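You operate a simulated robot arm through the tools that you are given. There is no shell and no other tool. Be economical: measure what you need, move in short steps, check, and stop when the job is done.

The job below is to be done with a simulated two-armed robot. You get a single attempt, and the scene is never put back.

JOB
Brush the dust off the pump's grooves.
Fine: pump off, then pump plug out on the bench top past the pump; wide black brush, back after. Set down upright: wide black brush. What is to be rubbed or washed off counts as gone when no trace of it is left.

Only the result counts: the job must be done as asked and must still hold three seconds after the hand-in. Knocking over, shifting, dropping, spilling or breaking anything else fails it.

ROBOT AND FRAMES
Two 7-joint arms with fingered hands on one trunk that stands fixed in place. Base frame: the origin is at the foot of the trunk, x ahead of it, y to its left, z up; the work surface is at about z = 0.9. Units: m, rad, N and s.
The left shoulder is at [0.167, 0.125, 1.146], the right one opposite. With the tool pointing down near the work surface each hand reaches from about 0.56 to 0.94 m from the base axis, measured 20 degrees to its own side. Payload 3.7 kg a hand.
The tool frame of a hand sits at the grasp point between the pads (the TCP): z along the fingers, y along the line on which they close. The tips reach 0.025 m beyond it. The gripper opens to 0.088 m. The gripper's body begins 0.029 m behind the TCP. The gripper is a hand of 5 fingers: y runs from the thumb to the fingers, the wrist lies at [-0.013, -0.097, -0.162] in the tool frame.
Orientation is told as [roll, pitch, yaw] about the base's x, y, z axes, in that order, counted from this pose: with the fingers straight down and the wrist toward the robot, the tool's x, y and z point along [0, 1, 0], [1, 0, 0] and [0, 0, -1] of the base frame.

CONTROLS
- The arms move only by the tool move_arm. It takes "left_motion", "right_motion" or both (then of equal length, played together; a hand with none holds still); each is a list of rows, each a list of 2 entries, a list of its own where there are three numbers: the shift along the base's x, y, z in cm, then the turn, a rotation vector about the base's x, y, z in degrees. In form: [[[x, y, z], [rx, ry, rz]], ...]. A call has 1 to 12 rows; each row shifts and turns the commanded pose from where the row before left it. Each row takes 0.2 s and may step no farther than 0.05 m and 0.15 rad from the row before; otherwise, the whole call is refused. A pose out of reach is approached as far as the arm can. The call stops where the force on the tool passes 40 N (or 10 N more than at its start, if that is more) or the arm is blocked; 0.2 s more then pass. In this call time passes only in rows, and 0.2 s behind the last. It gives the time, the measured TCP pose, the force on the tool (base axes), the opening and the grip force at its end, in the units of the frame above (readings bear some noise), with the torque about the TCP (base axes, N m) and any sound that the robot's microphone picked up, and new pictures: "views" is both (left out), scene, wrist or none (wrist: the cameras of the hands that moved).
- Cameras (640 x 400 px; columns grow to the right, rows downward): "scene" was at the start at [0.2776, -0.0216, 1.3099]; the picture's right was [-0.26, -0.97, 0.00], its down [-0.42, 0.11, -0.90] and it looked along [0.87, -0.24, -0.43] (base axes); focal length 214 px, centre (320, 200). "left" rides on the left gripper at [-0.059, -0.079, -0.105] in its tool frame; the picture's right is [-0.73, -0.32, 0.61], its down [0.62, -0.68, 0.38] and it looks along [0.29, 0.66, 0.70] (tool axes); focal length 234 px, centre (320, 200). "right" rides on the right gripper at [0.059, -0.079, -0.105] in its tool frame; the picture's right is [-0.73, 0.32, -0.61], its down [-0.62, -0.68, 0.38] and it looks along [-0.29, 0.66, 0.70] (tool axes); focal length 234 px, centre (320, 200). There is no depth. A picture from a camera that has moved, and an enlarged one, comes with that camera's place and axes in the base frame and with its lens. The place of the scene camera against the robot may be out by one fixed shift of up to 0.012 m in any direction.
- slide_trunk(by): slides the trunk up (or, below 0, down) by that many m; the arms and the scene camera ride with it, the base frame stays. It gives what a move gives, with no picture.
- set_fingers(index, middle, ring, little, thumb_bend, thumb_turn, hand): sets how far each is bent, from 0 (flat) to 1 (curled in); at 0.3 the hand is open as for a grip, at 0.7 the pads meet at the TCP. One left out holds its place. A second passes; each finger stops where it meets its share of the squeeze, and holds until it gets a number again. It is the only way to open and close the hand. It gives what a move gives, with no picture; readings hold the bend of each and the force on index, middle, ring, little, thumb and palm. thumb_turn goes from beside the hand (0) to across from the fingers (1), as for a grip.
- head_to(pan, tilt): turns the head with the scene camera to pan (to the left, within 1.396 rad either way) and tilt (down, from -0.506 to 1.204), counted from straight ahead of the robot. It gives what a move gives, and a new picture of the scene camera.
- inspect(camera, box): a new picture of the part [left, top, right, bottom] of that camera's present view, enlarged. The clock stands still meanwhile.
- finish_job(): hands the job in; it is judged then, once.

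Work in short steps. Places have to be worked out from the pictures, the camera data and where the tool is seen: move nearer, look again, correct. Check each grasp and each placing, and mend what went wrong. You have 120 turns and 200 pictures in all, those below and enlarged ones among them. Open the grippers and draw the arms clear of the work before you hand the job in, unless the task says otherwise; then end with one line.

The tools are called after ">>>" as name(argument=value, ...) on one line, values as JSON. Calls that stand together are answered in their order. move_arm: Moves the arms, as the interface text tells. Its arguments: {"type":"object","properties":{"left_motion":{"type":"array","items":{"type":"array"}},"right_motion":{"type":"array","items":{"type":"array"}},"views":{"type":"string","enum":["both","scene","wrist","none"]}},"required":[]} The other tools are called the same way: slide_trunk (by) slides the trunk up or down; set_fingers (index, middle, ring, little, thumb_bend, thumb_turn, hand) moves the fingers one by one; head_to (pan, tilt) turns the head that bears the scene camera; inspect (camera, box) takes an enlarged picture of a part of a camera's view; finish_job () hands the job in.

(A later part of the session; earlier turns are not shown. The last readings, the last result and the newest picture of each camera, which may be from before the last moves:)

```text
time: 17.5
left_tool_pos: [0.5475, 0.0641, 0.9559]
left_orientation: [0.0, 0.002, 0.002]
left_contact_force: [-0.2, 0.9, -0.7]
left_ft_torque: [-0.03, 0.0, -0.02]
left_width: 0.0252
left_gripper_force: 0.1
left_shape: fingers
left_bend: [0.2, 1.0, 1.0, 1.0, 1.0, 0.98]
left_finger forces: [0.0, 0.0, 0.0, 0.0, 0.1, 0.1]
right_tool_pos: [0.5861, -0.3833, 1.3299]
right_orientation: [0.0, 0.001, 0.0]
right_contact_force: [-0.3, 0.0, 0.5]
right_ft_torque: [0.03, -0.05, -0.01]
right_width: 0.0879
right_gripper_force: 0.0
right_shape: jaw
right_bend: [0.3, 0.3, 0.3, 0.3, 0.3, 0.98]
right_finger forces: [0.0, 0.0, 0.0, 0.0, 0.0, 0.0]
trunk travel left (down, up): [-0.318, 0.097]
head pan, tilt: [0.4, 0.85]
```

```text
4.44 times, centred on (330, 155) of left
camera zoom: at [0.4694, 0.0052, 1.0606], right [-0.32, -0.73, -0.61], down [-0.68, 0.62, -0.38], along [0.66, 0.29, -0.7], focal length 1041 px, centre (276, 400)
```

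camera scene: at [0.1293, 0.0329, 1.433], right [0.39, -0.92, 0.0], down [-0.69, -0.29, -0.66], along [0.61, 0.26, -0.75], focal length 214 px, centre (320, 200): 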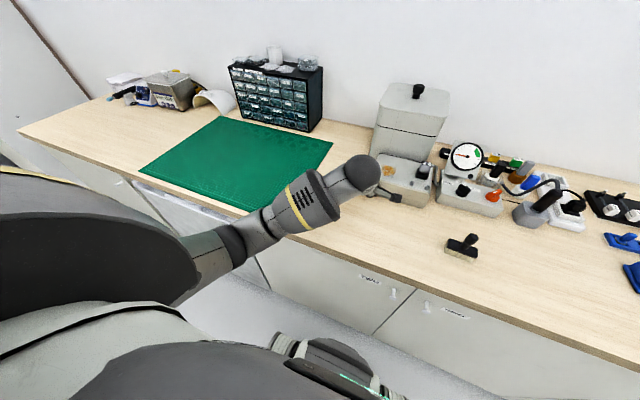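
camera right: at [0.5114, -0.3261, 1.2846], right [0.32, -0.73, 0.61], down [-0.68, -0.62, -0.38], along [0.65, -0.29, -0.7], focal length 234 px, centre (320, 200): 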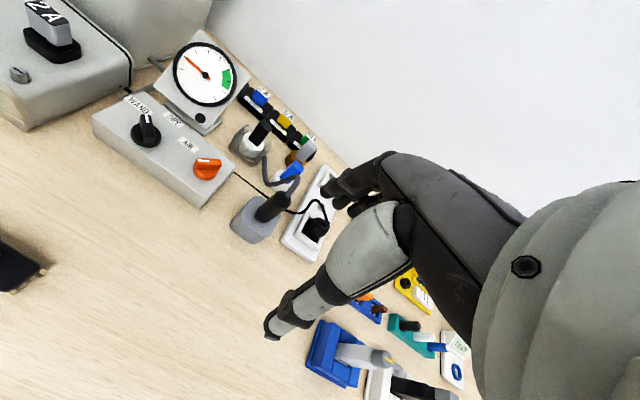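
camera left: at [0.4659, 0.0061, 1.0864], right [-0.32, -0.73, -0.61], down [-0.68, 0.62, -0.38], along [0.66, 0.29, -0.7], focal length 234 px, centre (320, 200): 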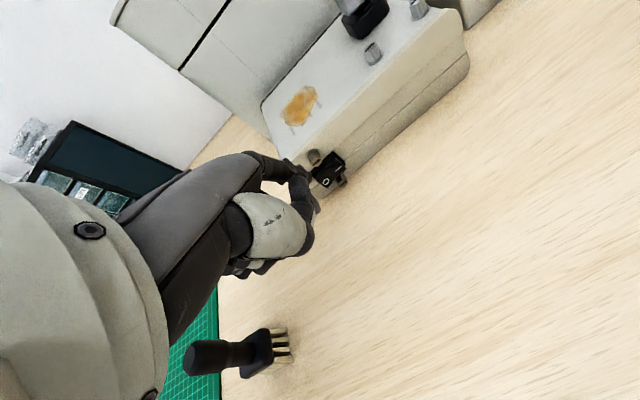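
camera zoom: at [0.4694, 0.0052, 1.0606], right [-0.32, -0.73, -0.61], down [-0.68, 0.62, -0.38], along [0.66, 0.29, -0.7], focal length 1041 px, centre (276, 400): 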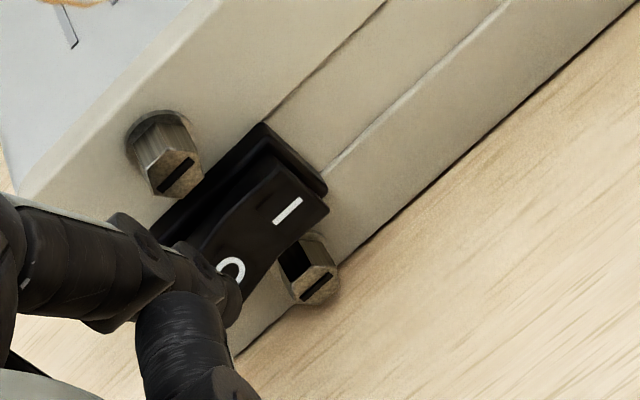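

The fingertip now overlaps the O half in view. Continue pushing forward.

>>> move_arm(left_motion=[[[0.4, -0.2, 0], [0, 0, 0]], [[0.4, 0, 0], [0, 0, 0]], [[0.4, 0, 0], [0, 0, 0]]], views="none")

>>> inspect(camera="left", box=[270, 110, 390, 200])

```text
time: 18.3
left_tool_pos: [0.5589, 0.0624, 0.9564]
left_orientation: [0.001, 0.001, -0.001]
left_contact_force: [-1.9, 0.5, 0.0]
left_ft_torque: [0.0, 0.05, 0.02]
left_width: 0.0242
left_gripper_force: 1.4
left_shape: fingers
left_bend: [0.21, 1.0, 1.0, 1.0, 1.0, 0.98]
left_finger forces: [2.5, 0.0, 0.0, 0.0, 0.1, 0.1]
right_tool_pos: [0.586, -0.3843, 1.3307]
right_orientation: [0.0, 0.002, -0.001]
right_contact_force: [-0.5, -0.5, 0.5]
right_ft_torque: [-0.03, 0.0, 0.0]
right_width: 0.0876
right_gripper_force: 0.2
right_shape: jaw
right_bend: [0.3, 0.3, 0.3, 0.3, 0.3, 0.98]
right_finger forces: [0.0, 0.0, 0.1, 0.0, 0.0, 0.1]
trunk travel left (down, up): [-0.318, 0.097]
head pan, tilt: [0.4, 0.85]
```

```text
4.44 times, centred on (330, 155) of left
camera zoom: at [0.481, 0.0033, 1.0609], right [-0.32, -0.73, -0.61], down [-0.68, 0.62, -0.38], along [0.66, 0.29, -0.7], focal length 1041 px, centre (276, 400)
```

zoom: 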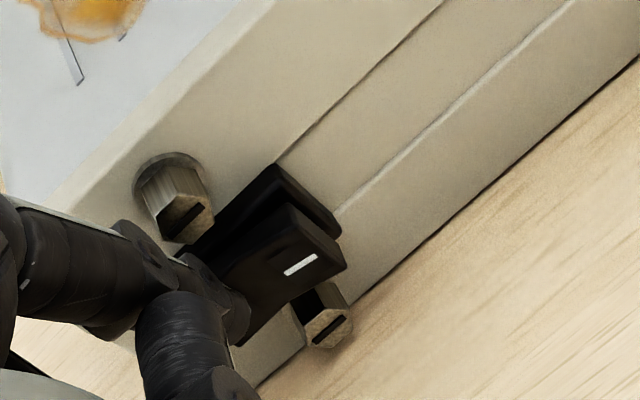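

Contact with 2.5 N on the index; pushing on a little farther.

>>> move_arm(left_motion=[[[0.4, 0, 0], [0, 0, 0]], [[0.4, 0, 0], [0, 0, 0]], [[0.3, 0, 0], [0, 0, 0]]], views="none")

>>> inspect(camera="left", box=[270, 110, 390, 200])

```text
time: 19.1
left_tool_pos: [0.5703, 0.0629, 0.9566]
left_orientation: [0.002, 0.001, 0.0]
left_contact_force: [-11.0, 0.7, 2.4]
left_ft_torque: [0.0, 0.06, -0.1]
left_width: 0.0209
left_gripper_force: 5.4
left_shape: fingers
left_bend: [0.26, 1.0, 1.0, 1.0, 1.0, 0.98]
left_finger forces: [10.6, 0.0, 0.0, 0.1, 0.1, 0.0]
right_tool_pos: [0.5849, -0.3834, 1.3304]
right_orientation: [-0.002, -0.001, -0.001]
right_contact_force: [0.2, 0.1, -0.6]
right_ft_torque: [0.01, 0.01, 0.04]
right_width: 0.0876
right_gripper_force: 0.0
right_shape: jaw
right_bend: [0.3, 0.3, 0.3, 0.3, 0.3, 0.98]
right_finger forces: [0.0, 0.0, 0.0, 0.0, 0.1, 0.0]
trunk travel left (down, up): [-0.318, 0.097]
head pan, tilt: [0.4, 0.85]
```

```text
4.44 times, centred on (330, 155) of left
camera zoom: at [0.4917, 0.0031, 1.0608], right [-0.32, -0.73, -0.61], down [-0.68, 0.62, -0.38], along [0.66, 0.29, -0.7], focal length 1041 px, centre (276, 400)
```

zoom: 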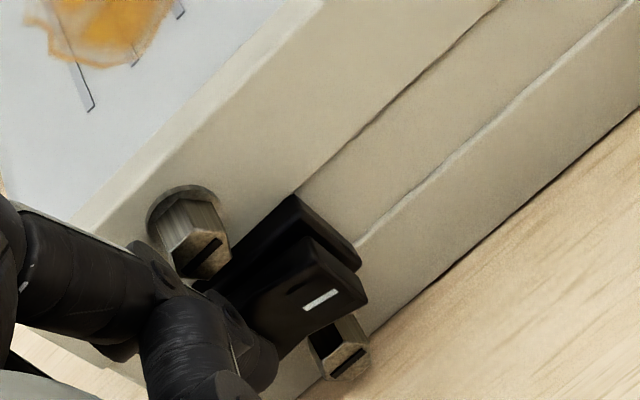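

The I side now protrudes, so it seems flipped. I back off and verify.

>>> move_arm(left_motion=[[[-1.5, 0, 0], [0, 0, 0]], [[-1.5, 0, 0], [0, 0, 0]], [[0, 0, 4], [0, 0, 0]], [[0, 0, 4], [0, 0, 0]]], views="wrist")

>>> inspect(camera="left", box=[320, 140, 440, 230])

```text
time: 20.1
left_tool_pos: [0.5424, 0.0631, 1.0368]
left_orientation: [-0.001, 0.001, 0.002]
left_contact_force: [0.3, 0.1, -0.3]
left_ft_torque: [0.01, 0.04, 0.01]
left_width: 0.0251
left_gripper_force: 0.1
left_shape: fingers
left_bend: [0.2, 1.0, 1.0, 1.0, 1.0, 0.98]
left_finger forces: [0.0, 0.1, 0.1, 0.1, 0.1, 0.0]
right_tool_pos: [0.5876, -0.3825, 1.3299]
right_orientation: [0.001, 0.001, 0.001]
right_contact_force: [-0.1, -0.1, 0.8]
right_ft_torque: [-0.01, 0.02, -0.04]
right_width: 0.0874
right_gripper_force: 0.0
right_shape: jaw
right_bend: [0.3, 0.3, 0.3, 0.3, 0.3, 0.98]
right_finger forces: [0.1, 0.1, 0.1, 0.0, 0.0, 0.1]
trunk travel left (down, up): [-0.318, 0.097]
head pan, tilt: [0.4, 0.85]
camera left: at [0.4648, 0.0022, 1.1413], right [-0.32, -0.73, -0.61], down [-0.68, 0.62, -0.38], along [0.66, 0.29, -0.7], focal length 234 px, centre (320, 200)
```

left: 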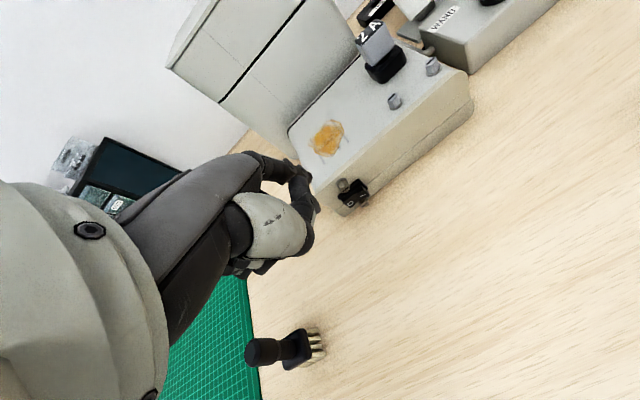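

```text
4.44 times, centred on (380, 185) of left
camera zoom: at [0.4648, 0.0022, 1.1413], right [-0.32, -0.73, -0.61], down [-0.68, 0.62, -0.38], along [0.66, 0.29, -0.7], focal length 1041 px, centre (53, 267)
```

zoom: 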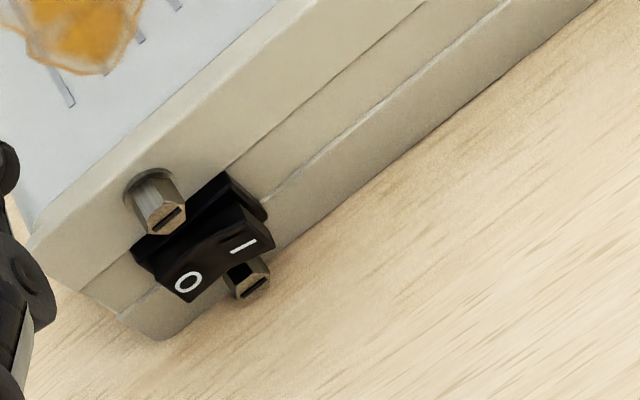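

It looks flipped (O receded, I out). I retract the left hand up and to the left and confirm from the scene camera.

>>> move_arm(left_motion=[[[0, 2, 4], [0, 0, 0]], [[0, 3, 4], [0, 0, 0]], [[0, 4, 3], [0, 0, 0]], [[0, 4, 2], [0, 0, 0]], [[0, 4, 2], [0, 0, 0]]], views="none")

>>> head_to(pan=-0.3, tilt=0.7)

>>> inspect(camera="scene", box=[200, 110, 320, 200])

```text
time: 21.3
left_tool_pos: [0.5413, 0.2348, 1.1865]
left_orientation: [-0.002, 0.0, -0.002]
left_contact_force: [-0.3, -0.4, 0.1]
left_ft_torque: [-0.03, 0.01, 0.03]
left_width: 0.0249
left_gripper_force: 0.0
left_shape: fingers
left_bend: [0.2, 1.0, 1.0, 1.0, 1.0, 0.98]
left_finger forces: [0.1, 0.0, 0.0, 0.0, 0.0, 0.0]
right_tool_pos: [0.5872, -0.3838, 1.3305]
right_orientation: [0.0, 0.001, 0.001]
right_contact_force: [0.5, -0.3, 0.1]
right_ft_torque: [-0.02, 0.0, 0.0]
right_width: 0.0875
right_gripper_force: 0.0
right_shape: jaw
right_bend: [0.3, 0.3, 0.3, 0.3, 0.3, 0.98]
right_finger forces: [0.0, 0.0, 0.1, 0.0, 0.0, 0.0]
trunk travel left (down, up): [-0.318, 0.097]
head pan, tilt: [0.4, 0.85]
```

```text
time: 22.3
left_tool_pos: [0.5432, 0.2343, 1.1857]
left_orientation: [-0.001, 0.001, 0.001]
left_contact_force: [-0.4, 0.3, -0.1]
left_ft_torque: [0.02, 0.0, 0.03]
left_width: 0.0248
left_gripper_force: 0.1
left_shape: fingers
left_bend: [0.2, 1.0, 1.0, 1.0, 1.0, 0.98]
left_finger forces: [0.0, 0.0, 0.0, 0.1, 0.0, 0.1]
right_tool_pos: [0.5866, -0.384, 1.3287]
right_orientation: [-0.001, 0.002, -0.001]
right_contact_force: [0.4, -0.4, 0.2]
right_ft_torque: [-0.03, 0.01, -0.01]
right_width: 0.088
right_gripper_force: 0.1
right_shape: jaw
right_bend: [0.3, 0.3, 0.3, 0.3, 0.3, 0.98]
right_finger forces: [0.0, 0.1, 0.0, 0.0, 0.0, 0.0]
trunk travel left (down, up): [-0.318, 0.097]
head pan, tilt: [-0.3, 0.7]
camera scene: at [0.1385, -0.0226, 1.4452], right [-0.3, -0.96, 0.0], down [-0.62, 0.19, -0.76], along [0.73, -0.23, -0.64], focal length 214 px, centre (320, 200)
```

scene: 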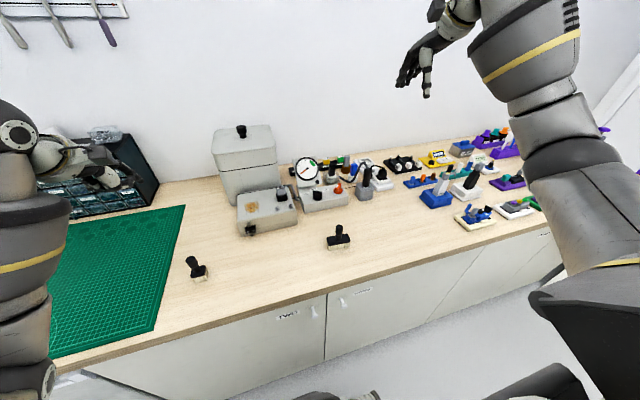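

```text
4.44 times, centred on (260, 155) of scene
camera zoom: at [0.1385, -0.0226, 1.4452], right [-0.3, -0.96, 0.0], down [-0.62, 0.19, -0.76], along [0.73, -0.23, -0.64], focal length 953 px, centre (587, 400)
```

zoom: 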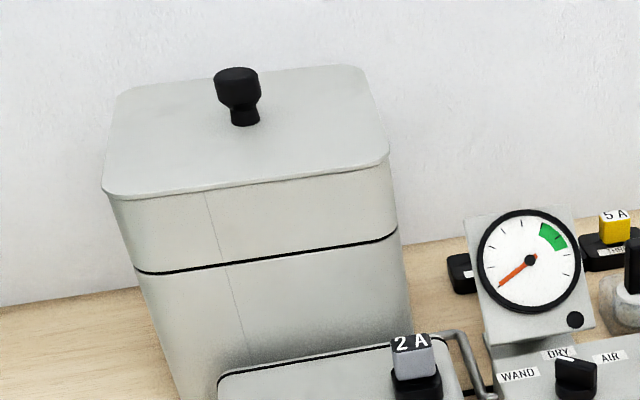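

The gauge needle has dropped to zero, so the pump is off. Now the plug: I clear the left hand, drop the trunk a little for reach, and bring the right camera closer to the plug.

>>> set_fingers(hand="left", index=0.3, middle=0.3, ring=0.3, little=0.3, thumb_bend=0.3)

>>> move_arm(left_motion=[[[0, 1, 4], [0, 0, 0]], [[0, 1, 4], [0, 0, 0]], [[0, 1, 4], [0, 0, 0]], [[0, 0, 0], [0, 0, 0]], [[0, 0, 0], [0, 0, 0]]], right_motion=[[[2, -1, -3], [0, 0, 0]], [[2, -1, -3], [0, 0, 0]], [[2, -1, -3], [0, 0, 0]], [[1, -1, -2], [0, 0, 0]], [[0, 0, 0], [0, 0, 0]]], views="none")

>>> slide_trunk(by=-0.08)

>>> inspect(camera="right", box=[0, 0, 640, 400])

>>> inspect(camera="right", box=[200, 110, 360, 260])

```text
time: 23.3
left_tool_pos: [0.5431, 0.2343, 1.1864]
left_orientation: [0.0, 0.002, -0.001]
left_contact_force: [1.0, -0.9, -0.2]
left_ft_torque: [-0.02, -0.03, -0.02]
left_width: 0.0846
left_gripper_force: 0.1
left_shape: fingers
left_bend: [0.3, 0.3, 0.3, 0.3, 0.3, 0.98]
left_finger forces: [0.1, 0.1, 0.1, 0.0, 0.0, 0.0]
right_tool_pos: [0.5857, -0.3839, 1.3294]
right_orientation: [0.0, 0.003, 0.0]
right_contact_force: [-0.1, 0.6, -0.2]
right_ft_torque: [0.0, 0.04, -0.05]
right_width: 0.0878
right_gripper_force: 0.0
right_shape: jaw
right_bend: [0.3, 0.3, 0.3, 0.3, 0.3, 0.98]
right_finger forces: [0.0, 0.1, 0.0, 0.0, 0.1, 0.0]
trunk travel left (down, up): [-0.318, 0.097]
head pan, tilt: [-0.3, 0.7]
```

```text
time: 24.5
left_tool_pos: [0.5408, 0.2625, 1.3052]
left_orientation: [0.0, 0.0, 0.001]
left_contact_force: [-0.2, -0.5, -0.2]
left_ft_torque: [-0.04, -0.03, -0.01]
left_width: 0.0849
left_gripper_force: 0.1
left_shape: fingers
left_bend: [0.3, 0.3, 0.3, 0.3, 0.3, 0.98]
left_finger forces: [0.0, 0.1, 0.1, 0.0, 0.0, 0.0]
right_tool_pos: [0.6556, -0.4253, 1.2215]
right_orientation: [-0.001, 0.0, 0.0]
right_contact_force: [-0.2, 0.1, 0.1]
right_ft_torque: [-0.02, 0.0, 0.0]
right_width: 0.0875
right_gripper_force: 0.1
right_shape: jaw
right_bend: [0.3, 0.3, 0.3, 0.3, 0.3, 0.98]
right_finger forces: [0.0, 0.1, 0.2, 0.0, 0.1, 0.0]
trunk travel left (down, up): [-0.318, 0.097]
head pan, tilt: [-0.3, 0.7]
```

```text
time: 25.7
left_tool_pos: [0.5398, 0.2617, 1.2274]
left_orientation: [-0.002, -0.001, 0.001]
left_contact_force: [-0.2, -0.6, 1.0]
left_ft_torque: [0.0, 0.0, 0.0]
left_width: 0.0848
left_gripper_force: 0.1
left_shape: fingers
left_bend: [0.3, 0.3, 0.3, 0.3, 0.3, 0.98]
left_finger forces: [0.1, 0.0, 0.1, 0.0, 0.0, 0.1]
right_tool_pos: [0.6557, -0.4241, 1.1402]
right_orientation: [0.0, -0.001, 0.0]
right_contact_force: [0.3, -0.1, -0.4]
right_ft_torque: [-0.02, 0.02, -0.04]
right_width: 0.0877
right_gripper_force: 0.0
right_shape: jaw
right_bend: [0.3, 0.3, 0.3, 0.3, 0.3, 0.98]
right_finger forces: [0.0, 0.0, 0.0, 0.0, 0.0, 0.1]
trunk travel left (down, up): [-0.238, 0.177]
head pan, tilt: [-0.3, 0.7]
```

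```text
1.00 times, centred on (320, 200) of right (not enlarged: the box is as wide or as high as the picture)
camera zoom: at [0.5758, -0.3648, 1.2471], right [0.32, -0.73, 0.61], down [-0.68, -0.62, -0.38], along [0.66, -0.29, -0.69], focal length 234 px, centre (320, 200)
```

zoom: 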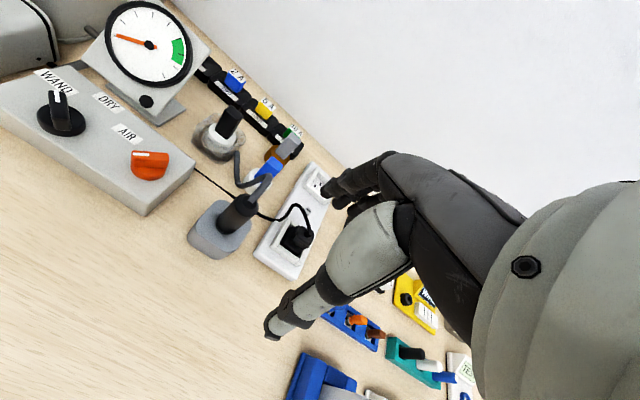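

```text
2.67 times, centred on (280, 185) of right
camera zoom: at [0.5758, -0.3648, 1.2471], right [0.32, -0.73, 0.61], down [-0.68, -0.62, -0.38], along [0.66, -0.29, -0.69], focal length 624 px, centre (427, 240)
```

zoom: 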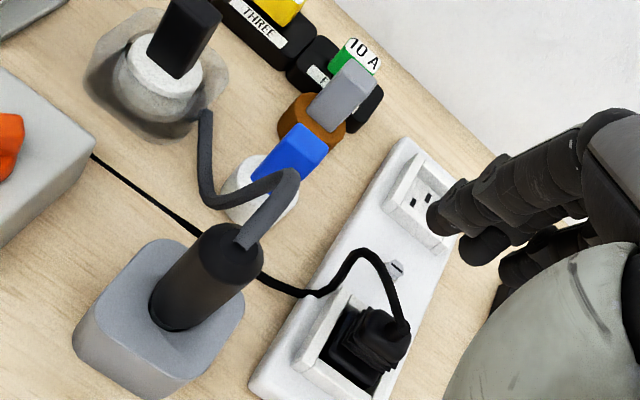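

Plug is at about (0.762, -0.481), base 0.94, top 0.98; its cable loops off forward-left, so I yaw the hand -15° to keep the index clear and hover above it.

>>> move_arm(right_motion=[[[3, -1.5, 0], [0, 0, -7.5]], [[3, -1.5, 0], [0, 0, -7.5]], [[3, -1.5, -1], [0, 0, 0]], [[1.6, -1.2, -2], [0, 0, 0]], [[0, 0, -3], [0, 0, 0]]], views="both")

>>> inspect(camera="right", box=[120, 100, 440, 400])

>>> head_to(pan=-0.6, tilt=0.5)

>>> inspect(camera="scene", box=[260, 140, 420, 240])

```text
time: 26.9
left_tool_pos: [0.5411, 0.2624, 1.2248]
left_orientation: [-0.001, 0.001, 0.0]
left_contact_force: [-0.3, -0.5, 0.5]
left_ft_torque: [0.02, -0.01, 0.0]
left_width: 0.0849
left_gripper_force: 0.2
left_shape: fingers
left_bend: [0.3, 0.3, 0.3, 0.3, 0.3, 0.98]
left_finger forces: [0.0, 0.1, 0.0, 0.0, 0.1, 0.0]
right_tool_pos: [0.7626, -0.4818, 1.0783]
right_orientation: [0.001, 0.003, -0.26]
right_contact_force: [0.0, 0.3, -1.2]
right_ft_torque: [-0.01, 0.02, 0.01]
right_width: 0.0879
right_gripper_force: 0.2
right_shape: jaw
right_bend: [0.3, 0.3, 0.3, 0.3, 0.3, 0.98]
right_finger forces: [0.1, 0.0, 0.1, 0.0, 0.0, 0.0]
trunk travel left (down, up): [-0.238, 0.177]
head pan, tilt: [-0.3, 0.7]
camera scene: at [0.1973, -0.0231, 1.3627], right [-0.3, -0.96, 0.0], down [-0.62, 0.19, -0.76], along [0.73, -0.23, -0.64], focal length 214 px, centre (320, 200)
camera right: at [0.7014, -0.4042, 1.1834], right [0.13, -0.78, 0.61], down [-0.82, -0.43, -0.38], along [0.56, -0.45, -0.7], focal length 234 px, centre (320, 200)
```

scene: 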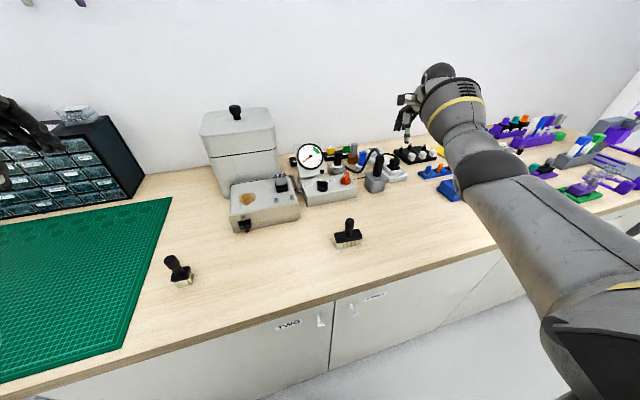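
right: 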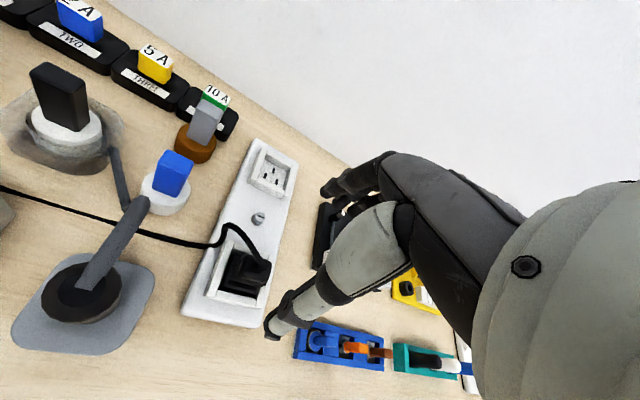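

```text
1.33 times, centred on (280, 250) of right
camera zoom: at [0.7014, -0.4042, 1.1834], right [0.13, -0.78, 0.61], down [-0.82, -0.43, -0.38], along [0.56, -0.45, -0.7], focal length 312 px, centre (373, 133)
```

zoom: 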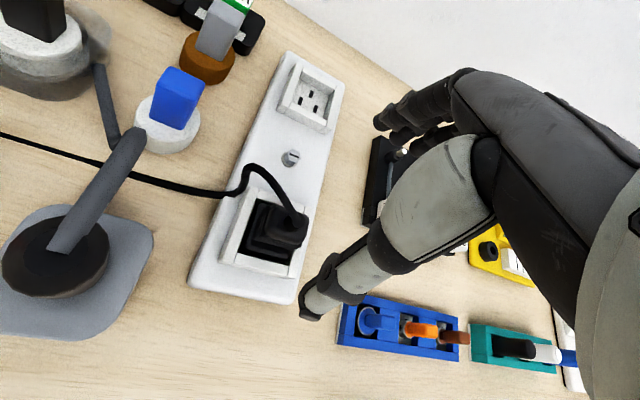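

```text
time: 27.7
left_tool_pos: [0.5409, 0.2624, 1.2257]
left_orientation: [0.0, 0.001, -0.001]
left_contact_force: [-0.4, 0.2, -0.3]
left_ft_torque: [0.01, -0.03, 0.04]
left_width: 0.0844
left_gripper_force: 0.2
left_shape: fingers
left_bend: [0.3, 0.3, 0.3, 0.3, 0.3, 0.98]
left_finger forces: [0.0, 0.0, 0.1, 0.0, 0.0, 0.1]
right_tool_pos: [0.7625, -0.4817, 1.079]
right_orientation: [0.0, 0.002, -0.263]
right_contact_force: [0.2, 0.0, 0.2]
right_ft_torque: [-0.02, -0.01, 0.0]
right_width: 0.0877
right_gripper_force: 0.1
right_shape: jaw
right_bend: [0.3, 0.3, 0.3, 0.3, 0.3, 0.98]
right_finger forces: [0.1, 0.1, 0.0, 0.0, 0.1, 0.0]
trunk travel left (down, up): [-0.238, 0.177]
head pan, tilt: [-0.6, 0.499]
camera scene: at [0.1906, -0.0489, 1.3805], right [-0.56, -0.83, 0.0], down [-0.4, 0.27, -0.88], along [0.72, -0.5, -0.48], focal length 214 px, centre (320, 200)
```

scene: 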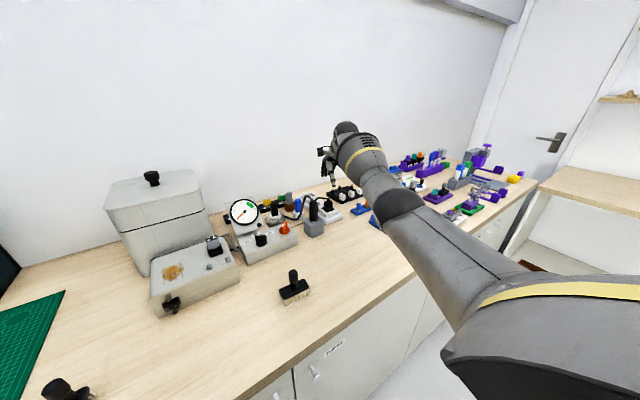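

```text
4.00 times, centred on (340, 190) of scene
camera zoom: at [0.1906, -0.0489, 1.3805], right [-0.56, -0.83, 0.0], down [-0.4, 0.27, -0.88], along [0.72, -0.5, -0.48], focal length 858 px, centre (240, 240)
```

zoom: 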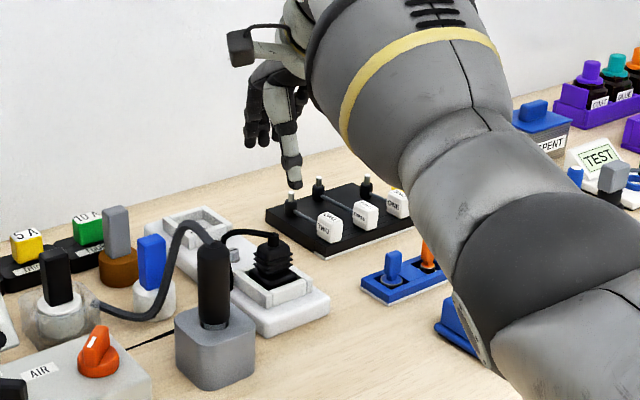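

Plug refined to (0.758, -0.478), top 0.99. Descending to z≈0.972 with fingers straddling it.

>>> move_arm(right_motion=[[[-0.4, 0.3, -3], [0, 0, 0]], [[0, 0, -3], [0, 0, 0]], [[0, 0, -2.5], [0, 0, 0]], [[0, 0, -2], [0, 0, 0]]], views="wrist")

>>> inspect(camera="scene", box=[260, 140, 420, 240])

>>> inspect(camera="right", box=[160, 150, 400, 370])

```text
time: 28.7
left_tool_pos: [0.5411, 0.2627, 1.2241]
left_orientation: [-0.001, 0.003, 0.0]
left_contact_force: [0.3, 0.1, 0.1]
left_ft_torque: [0.02, 0.01, 0.0]
left_width: 0.0847
left_gripper_force: 0.0
left_shape: fingers
left_bend: [0.3, 0.3, 0.3, 0.3, 0.3, 0.98]
left_finger forces: [0.2, 0.0, 0.0, 0.0, 0.0, 0.1]
right_tool_pos: [0.7609, -0.4782, 0.9737]
right_orientation: [0.001, 0.001, -0.262]
right_contact_force: [-0.1, -1.3, -0.1]
right_ft_torque: [0.02, -0.01, 0.0]
right_width: 0.0877
right_gripper_force: 0.1
right_shape: jaw
right_bend: [0.3, 0.3, 0.3, 0.3, 0.3, 0.98]
right_finger forces: [0.0, 0.1, 0.0, 0.0, 0.1, 0.1]
trunk travel left (down, up): [-0.238, 0.177]
head pan, tilt: [-0.6, 0.499]
camera right: at [0.6986, -0.4002, 1.0794], right [0.12, -0.79, 0.61], down [-0.82, -0.43, -0.38], along [0.56, -0.45, -0.7], focal length 234 px, centre (320, 200)
```

right: 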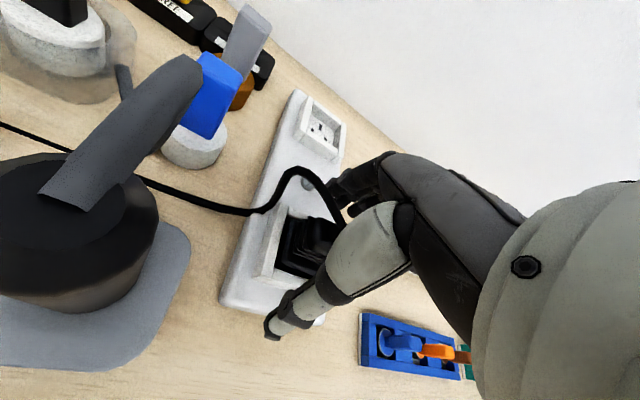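

```text
4.00 times, centred on (340, 190) of scene
camera zoom: at [0.1907, -0.0489, 1.3806], right [-0.57, -0.82, 0.0], down [-0.4, 0.27, -0.88], along [0.72, -0.5, -0.48], focal length 858 px, centre (240, 240)
```

zoom: 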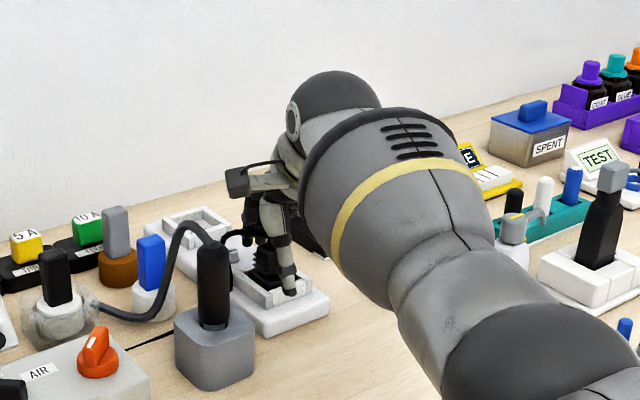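

```text
1.82 times, centred on (280, 260) of right
camera zoom: at [0.6986, -0.4002, 1.0794], right [0.12, -0.79, 0.61], down [-0.82, -0.43, -0.38], along [0.56, -0.45, -0.7], focal length 426 px, centre (393, 91)
```

zoom: 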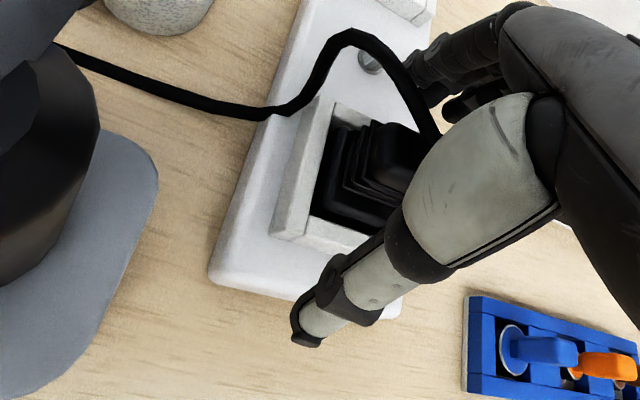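

Plug sits between thumb and fingers, no contact force. Closing the hand.

>>> set_fingers(hand="right", index=0.8, middle=0.8, ring=0.8, little=0.8, thumb_bend=0.8)

>>> inspect(camera="right", box=[160, 150, 400, 370])

```text
time: 29.7
left_tool_pos: [0.5417, 0.263, 1.2263]
left_orientation: [-0.001, 0.001, 0.001]
left_contact_force: [-0.7, -0.1, 0.4]
left_ft_torque: [0.01, 0.0, -0.01]
left_width: 0.0848
left_gripper_force: 0.0
left_shape: fingers
left_bend: [0.3, 0.3, 0.3, 0.3, 0.3, 0.98]
left_finger forces: [0.1, 0.1, 0.0, 0.1, 0.0, 0.1]
right_tool_pos: [0.7612, -0.4789, 0.9753]
right_orientation: [-0.001, -0.003, -0.263]
right_contact_force: [12.4, -6.5, 3.1]
right_ft_torque: [-0.14, -0.36, 0.48]
right_width: 0.0146
right_gripper_force: 29.3
right_shape: fingers
right_bend: [0.74, 0.55, 0.78, 0.8, 0.63, 0.96]
right_finger forces: [12.6, 12.9, 15.5, 0.1, 16.8, 0.1]
trunk travel left (down, up): [-0.238, 0.177]
head pan, tilt: [-0.6, 0.499]
heard: snap
```

```text
1.82 times, centred on (280, 260) of right
camera zoom: at [0.6993, -0.401, 1.0803], right [0.12, -0.78, 0.61], down [-0.82, -0.43, -0.38], along [0.56, -0.45, -0.7], focal length 426 px, centre (393, 91)
```

zoom: 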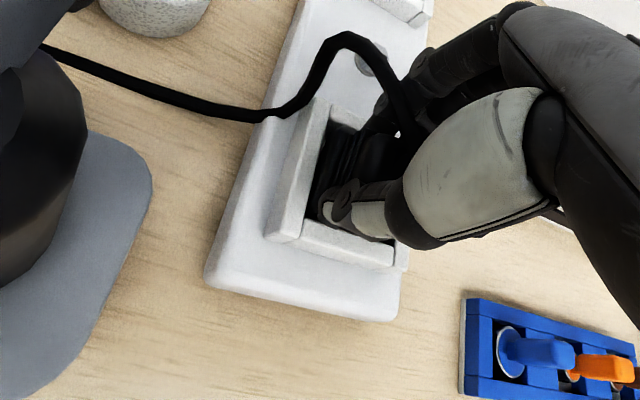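

The grip holds (middle/thumb opposed; a "snap" was heard). I pull straight up in small steps.

>>> move_arm(right_motion=[[[0, 0, 0.5], [0, 0, 0]], [[0, 0, 0.5], [0, 0, 0]], [[0, 0, 0.7], [0, 0, 0]], [[0, 0, 1], [0, 0, 0]], [[0, 0, 1], [0, 0, 0]], [[0, 0, 1.5], [0, 0, 0]]], views="wrist")

>>> inspect(camera="scene", box=[260, 140, 420, 240])

```text
time: 31.1
left_tool_pos: [0.5409, 0.2635, 1.2257]
left_orientation: [0.0, 0.002, 0.0]
left_contact_force: [0.1, -0.3, 1.0]
left_ft_torque: [-0.04, -0.01, -0.03]
left_width: 0.0847
left_gripper_force: 0.0
left_shape: fingers
left_bend: [0.3, 0.3, 0.3, 0.3, 0.3, 0.98]
left_finger forces: [0.0, 0.1, 0.0, 0.1, 0.0, 0.1]
right_tool_pos: [0.7586, -0.4778, 1.0277]
right_orientation: [0.0, 0.003, -0.26]
right_contact_force: [-0.6, 0.1, -0.3]
right_ft_torque: [0.0, 0.01, 0.0]
right_width: 0.014
right_gripper_force: 16.1
right_shape: fingers
right_bend: [0.75, 0.76, 0.8, 0.8, 0.65, 0.93]
right_finger forces: [10.9, 5.4, 0.1, 0.0, 16.3, 0.1]
trunk travel left (down, up): [-0.238, 0.177]
head pan, tilt: [-0.6, 0.499]
camera right: at [0.6978, -0.4006, 1.1324], right [0.12, -0.79, 0.61], down [-0.82, -0.43, -0.38], along [0.56, -0.45, -0.7], focal length 234 px, centre (320, 200)
```

right: 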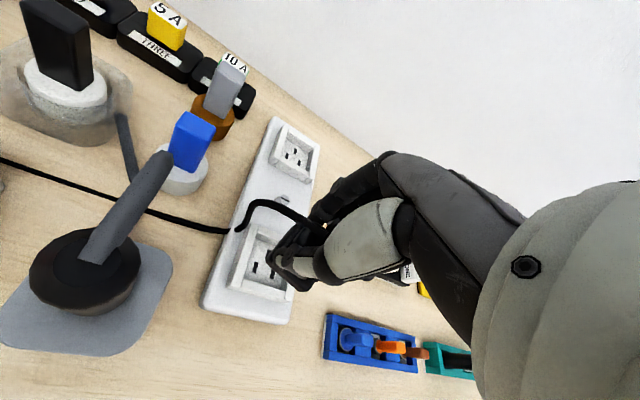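

```text
4.00 times, centred on (340, 190) of scene
camera zoom: at [0.1903, -0.0489, 1.3807], right [-0.57, -0.82, 0.0], down [-0.39, 0.27, -0.88], along [0.72, -0.5, -0.48], focal length 858 px, centre (240, 240)
```

zoom: 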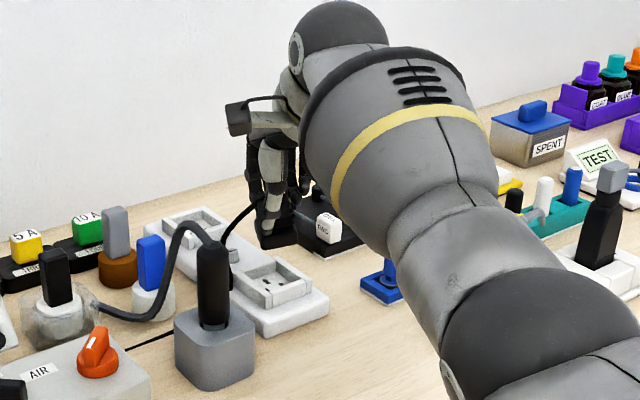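

The plug is out and held. I carry it back to free bench right of the pump, in front of the strip, around (0.65, -0.50).

>>> move_arm(right_motion=[[[0, 0, 1.5], [0, 0, 0]], [[-3, -1, 0], [0, 0, 0]], [[-3.5, -1, 0], [0, 0, 0]], [[-3.5, -0.5, 0], [0, 0, 0]], [[-1, 0, -2], [0, 0, 0]], [[0, 0, -2], [0, 0, 0]]], views="both")

>>> inspect(camera="scene", box=[270, 150, 430, 250])

>>> inspect(camera="right", box=[160, 150, 400, 370])

```text
time: 32.5
left_tool_pos: [0.541, 0.263, 1.2258]
left_orientation: [0.002, 0.002, -0.001]
left_contact_force: [-0.2, -0.5, -0.3]
left_ft_torque: [0.0, -0.01, 0.02]
left_width: 0.0845
left_gripper_force: 0.1
left_shape: fingers
left_bend: [0.3, 0.3, 0.3, 0.3, 0.3, 0.98]
left_finger forces: [0.0, 0.1, 0.0, 0.0, 0.1, 0.0]
right_tool_pos: [0.6503, -0.5048, 1.0007]
right_orientation: [0.0, 0.001, -0.262]
right_contact_force: [-0.1, 0.4, -0.3]
right_ft_torque: [0.01, -0.01, -0.02]
right_width: 0.0138
right_gripper_force: 16.3
right_shape: fingers
right_bend: [0.75, 0.76, 0.8, 0.8, 0.65, 0.93]
right_finger forces: [10.9, 5.4, 0.1, 0.0, 16.3, 0.0]
trunk travel left (down, up): [-0.238, 0.177]
head pan, tilt: [-0.6, 0.499]
camera scene: at [0.1905, -0.0491, 1.3806], right [-0.57, -0.82, 0.0], down [-0.4, 0.27, -0.88], along [0.72, -0.5, -0.48], focal length 214 px, centre (320, 200)
camera right: at [0.589, -0.4262, 1.1064], right [0.12, -0.79, 0.61], down [-0.82, -0.43, -0.38], along [0.56, -0.45, -0.7], focal length 234 px, centre (320, 200)
```

scene: 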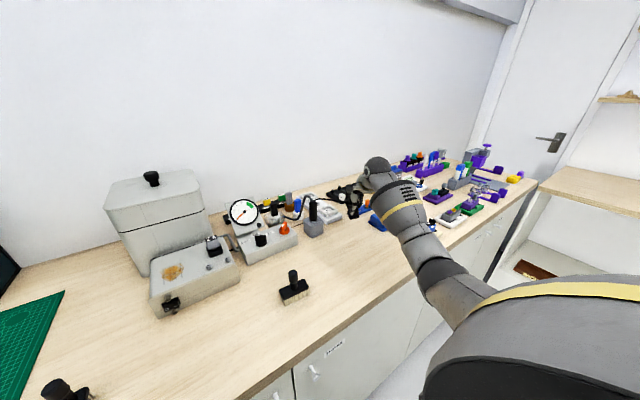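
right: 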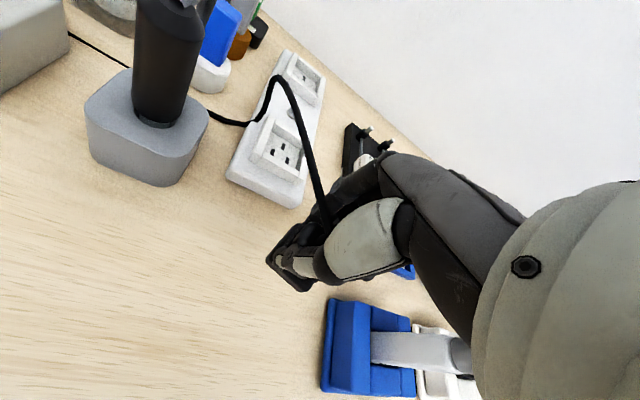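

```text
4.00 times, centred on (350, 200) of scene
camera zoom: at [0.1905, -0.0491, 1.3806], right [-0.57, -0.82, 0.0], down [-0.4, 0.27, -0.88], along [0.72, -0.5, -0.48], focal length 858 px, centre (200, 200)
```

zoom: 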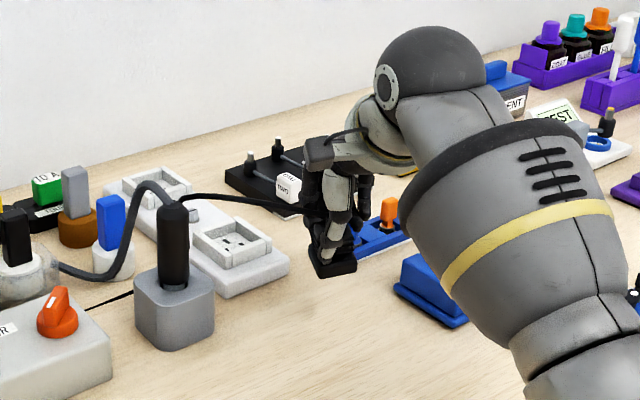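

```text
1.82 times, centred on (280, 260) of right
camera zoom: at [0.589, -0.4262, 1.1064], right [0.12, -0.79, 0.61], down [-0.82, -0.43, -0.38], along [0.56, -0.45, -0.7], focal length 426 px, centre (393, 91)
```

zoom: 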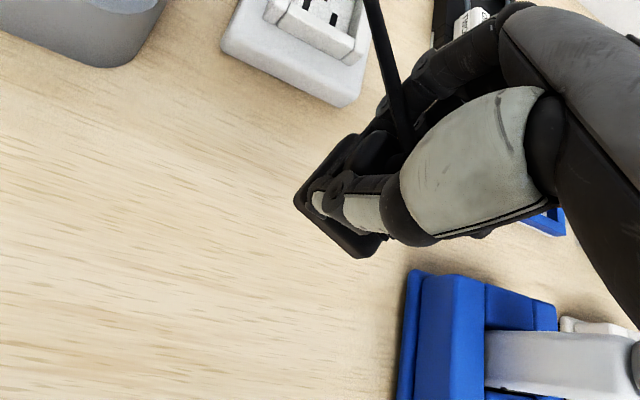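

Space is clear. I shift 2 cm left and lower until the plug touches the bench.

>>> move_arm(right_motion=[[[0, 2, -1], [0, 0, 0]], [[0, 0, -1.2], [0, 0, 0]], [[0, 0, -1], [0, 0, 0]], [[0, 0, -0.8], [0, 0, 0]], [[0, 0, -0.6], [0, 0, 0]]], views="none")

>>> inspect(camera="scene", box=[270, 150, 430, 250])

```text
time: 33.7
left_tool_pos: [0.5419, 0.2628, 1.2253]
left_orientation: [0.001, 0.001, 0.0]
left_contact_force: [1.0, 0.4, -0.6]
left_ft_torque: [0.0, 0.0, -0.02]
left_width: 0.0849
left_gripper_force: 0.2
left_shape: fingers
left_bend: [0.3, 0.3, 0.3, 0.3, 0.3, 0.98]
left_finger forces: [0.0, 0.0, 0.0, 0.0, 0.0, 0.0]
right_tool_pos: [0.6499, -0.4819, 0.956]
right_orientation: [0.001, 0.001, -0.262]
right_contact_force: [-0.5, -0.3, -1.3]
right_ft_torque: [-0.02, 0.01, -0.01]
right_width: 0.0141
right_gripper_force: 16.3
right_shape: fingers
right_bend: [0.75, 0.76, 0.8, 0.8, 0.65, 0.93]
right_finger forces: [10.6, 5.4, 0.1, 0.0, 16.2, 0.0]
trunk travel left (down, up): [-0.238, 0.177]
head pan, tilt: [-0.6, 0.499]
```

```text
4.00 times, centred on (350, 200) of scene
camera zoom: at [0.1905, -0.049, 1.3806], right [-0.57, -0.82, 0.0], down [-0.4, 0.27, -0.88], along [0.72, -0.5, -0.48], focal length 858 px, centre (200, 200)
```

zoom: 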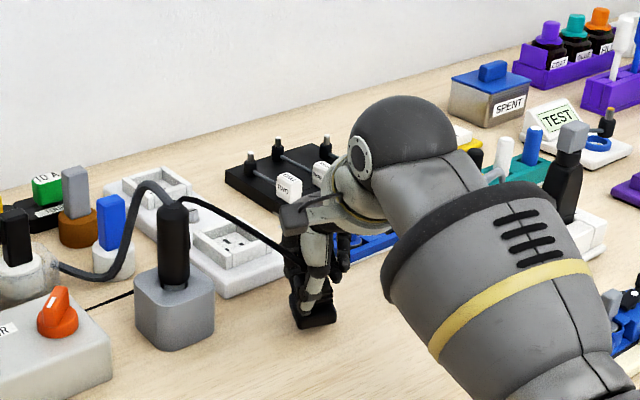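

Not yet touching; continuing down in small steps.

>>> move_arm(right_motion=[[[0, 0, -0.6], [0, 0, 0]], [[0, 0, -0.6], [0, 0, 0]], [[0, 0, -0.5], [0, 0, 0]]], views="none")

>>> inspect(camera="scene", box=[310, 180, 390, 250])

```text
time: 34.5
left_tool_pos: [0.5396, 0.2629, 1.2261]
left_orientation: [-0.002, -0.002, 0.0]
left_contact_force: [0.2, 0.0, 0.2]
left_ft_torque: [0.0, 0.02, 0.0]
left_width: 0.0845
left_gripper_force: 0.0
left_shape: fingers
left_bend: [0.3, 0.3, 0.3, 0.3, 0.3, 0.98]
left_finger forces: [0.0, 0.0, 0.1, 0.0, 0.1, 0.0]
right_tool_pos: [0.6476, -0.4835, 0.9433]
right_orientation: [0.001, -0.009, -0.263]
right_contact_force: [1.5, -3.7, 17.3]
right_ft_torque: [0.15, 0.12, 0.02]
right_width: 0.0133
right_gripper_force: 21.1
right_shape: fingers
right_bend: [0.75, 0.76, 0.8, 0.8, 0.67, 0.93]
right_finger forces: [14.2, 6.6, 0.4, 0.0, 21.4, 0.0]
trunk travel left (down, up): [-0.238, 0.177]
head pan, tilt: [-0.6, 0.499]
```

```text
5.71 times, centred on (350, 215) of scene
camera zoom: at [0.1885, -0.0482, 1.3813], right [-0.57, -0.82, 0.0], down [-0.39, 0.27, -0.88], along [0.72, -0.5, -0.48], focal length 1226 px, centre (149, 114)
```

zoom: 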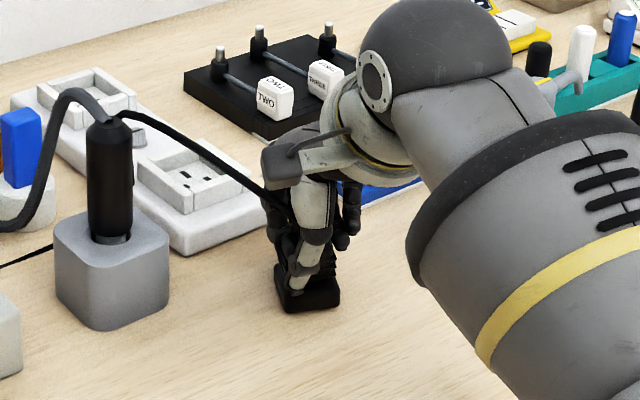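

It rests on the bench (17 N). Easing slightly and opening the hand.

>>> move_arm(right_motion=[[[0, 0, 0.35], [0, 0, 0]]], views="none")

>>> set_fingers(hand="right", index=0.3, middle=0.3, ring=0.3, little=0.3, thumb_bend=0.3, thumb_turn=0.98)

>>> inspect(camera="right", box=[160, 100, 440, 350])

>>> inspect(camera="scene", box=[310, 180, 390, 250])

```text
time: 34.9
left_tool_pos: [0.54, 0.2633, 1.2259]
left_orientation: [0.0, 0.002, -0.001]
left_contact_force: [-0.6, 0.9, 0.3]
left_ft_torque: [-0.06, -0.02, -0.03]
left_width: 0.0849
left_gripper_force: 0.0
left_shape: fingers
left_bend: [0.3, 0.3, 0.3, 0.3, 0.3, 0.98]
left_finger forces: [0.1, 0.0, 0.0, 0.1, 0.0, 0.0]
right_tool_pos: [0.6494, -0.4826, 0.9438]
right_orientation: [-0.001, 0.0, -0.263]
right_contact_force: [-0.6, -3.0, 13.5]
right_ft_torque: [0.23, 0.13, 0.02]
right_width: 0.0137
right_gripper_force: 20.6
right_shape: fingers
right_bend: [0.75, 0.76, 0.8, 0.8, 0.67, 0.93]
right_finger forces: [13.6, 5.5, 0.3, 0.0, 21.8, 0.1]
trunk travel left (down, up): [-0.238, 0.177]
head pan, tilt: [-0.6, 0.499]
```

```text
time: 35.9
left_tool_pos: [0.5421, 0.2629, 1.2252]
left_orientation: [0.0, 0.002, -0.001]
left_contact_force: [0.8, 0.3, 0.2]
left_ft_torque: [0.01, -0.04, 0.02]
left_width: 0.0848
left_gripper_force: 0.0
left_shape: fingers
left_bend: [0.3, 0.3, 0.3, 0.3, 0.3, 0.98]
left_finger forces: [0.0, 0.0, 0.0, 0.1, 0.0, 0.0]
right_tool_pos: [0.6482, -0.4827, 0.9413]
right_orientation: [0.0, 0.002, -0.262]
right_contact_force: [0.2, 0.6, 0.4]
right_ft_torque: [0.0, 0.0, 0.0]
right_width: 0.0845
right_gripper_force: 0.1
right_shape: fingers
right_bend: [0.3, 0.3, 0.3, 0.3, 0.3, 0.96]
right_finger forces: [0.0, 0.1, 0.1, 0.0, 0.0, 0.0]
trunk travel left (down, up): [-0.238, 0.177]
head pan, tilt: [-0.6, 0.499]
```

```text
1.60 times, centred on (300, 225) of right
camera zoom: at [0.5873, -0.4049, 1.0476], right [0.12, -0.79, 0.61], down [-0.82, -0.43, -0.38], along [0.56, -0.45, -0.7], focal length 375 px, centre (352, 160)
```

zoom: 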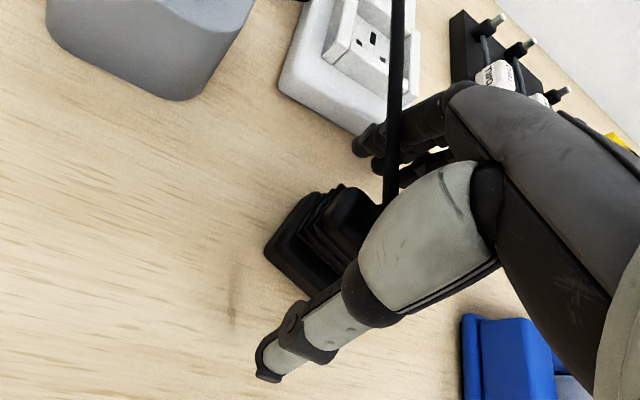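

```text
5.71 times, centred on (350, 215) of scene
camera zoom: at [0.1903, -0.0488, 1.3806], right [-0.57, -0.82, 0.0], down [-0.39, 0.27, -0.88], along [0.72, -0.5, -0.48], focal length 1226 px, centre (149, 114)
```

zoom: 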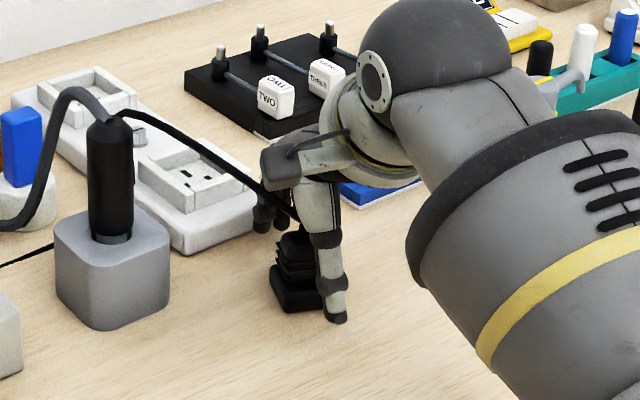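

Plug stands on the bench, released. I lift the hand straight up.

>>> move_arm(right_motion=[[[0, 0, 2], [0, 0, 0]], [[0, 0, 3], [0, 0, 0]], [[0, 0, 4], [0, 0, 0]], [[-1, 0, 4], [0, 0, 0]]], views="both")

>>> inspect(camera="scene", box=[270, 150, 430, 250])

```text
time: 36.9
left_tool_pos: [0.5404, 0.2636, 1.2251]
left_orientation: [0.001, 0.001, 0.001]
left_contact_force: [-0.6, 0.2, 0.0]
left_ft_torque: [-0.02, 0.0, -0.02]
left_width: 0.0846
left_gripper_force: 0.1
left_shape: fingers
left_bend: [0.3, 0.3, 0.3, 0.3, 0.3, 0.98]
left_finger forces: [0.1, 0.0, 0.0, 0.0, 0.0, 0.0]
right_tool_pos: [0.6372, -0.4809, 1.0761]
right_orientation: [0.0, 0.001, -0.262]
right_contact_force: [-0.7, 0.2, -0.1]
right_ft_torque: [-0.02, 0.0, 0.03]
right_width: 0.0851
right_gripper_force: 0.1
right_shape: fingers
right_bend: [0.3, 0.3, 0.3, 0.3, 0.3, 0.96]
right_finger forces: [0.1, 0.1, 0.0, 0.1, 0.1, 0.0]
trunk travel left (down, up): [-0.238, 0.177]
head pan, tilt: [-0.6, 0.499]
camera scene: at [0.1898, -0.0488, 1.3808], right [-0.57, -0.82, 0.0], down [-0.39, 0.27, -0.88], along [0.72, -0.5, -0.48], focal length 214 px, centre (320, 200)
camera right: at [0.5758, -0.4039, 1.1806], right [0.12, -0.78, 0.61], down [-0.82, -0.43, -0.38], along [0.56, -0.45, -0.7], focal length 234 px, centre (320, 200)
```

scene: 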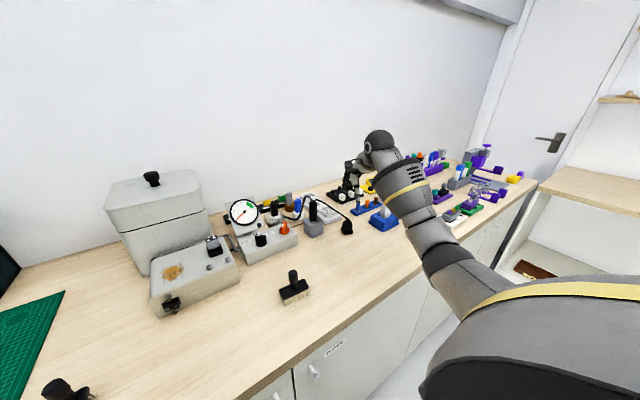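
right: 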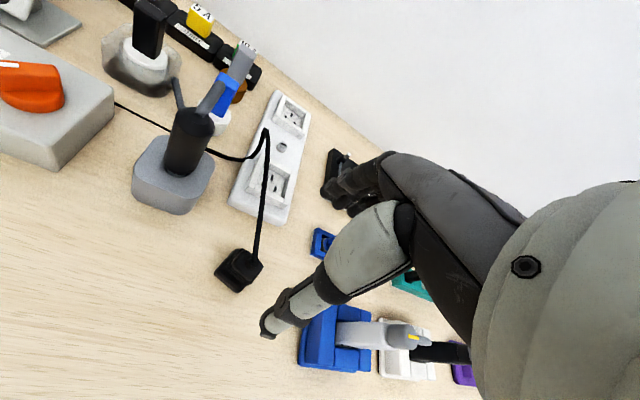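

```text
4.00 times, centred on (350, 200) of scene
camera zoom: at [0.1898, -0.0488, 1.3808], right [-0.57, -0.82, 0.0], down [-0.39, 0.27, -0.88], along [0.72, -0.5, -0.48], focal length 858 px, centre (200, 200)
```

zoom: 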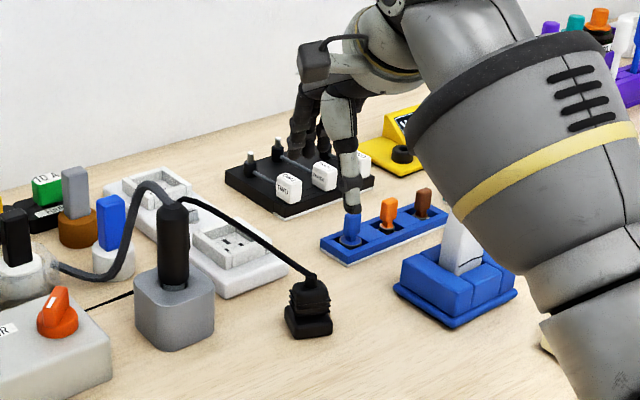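

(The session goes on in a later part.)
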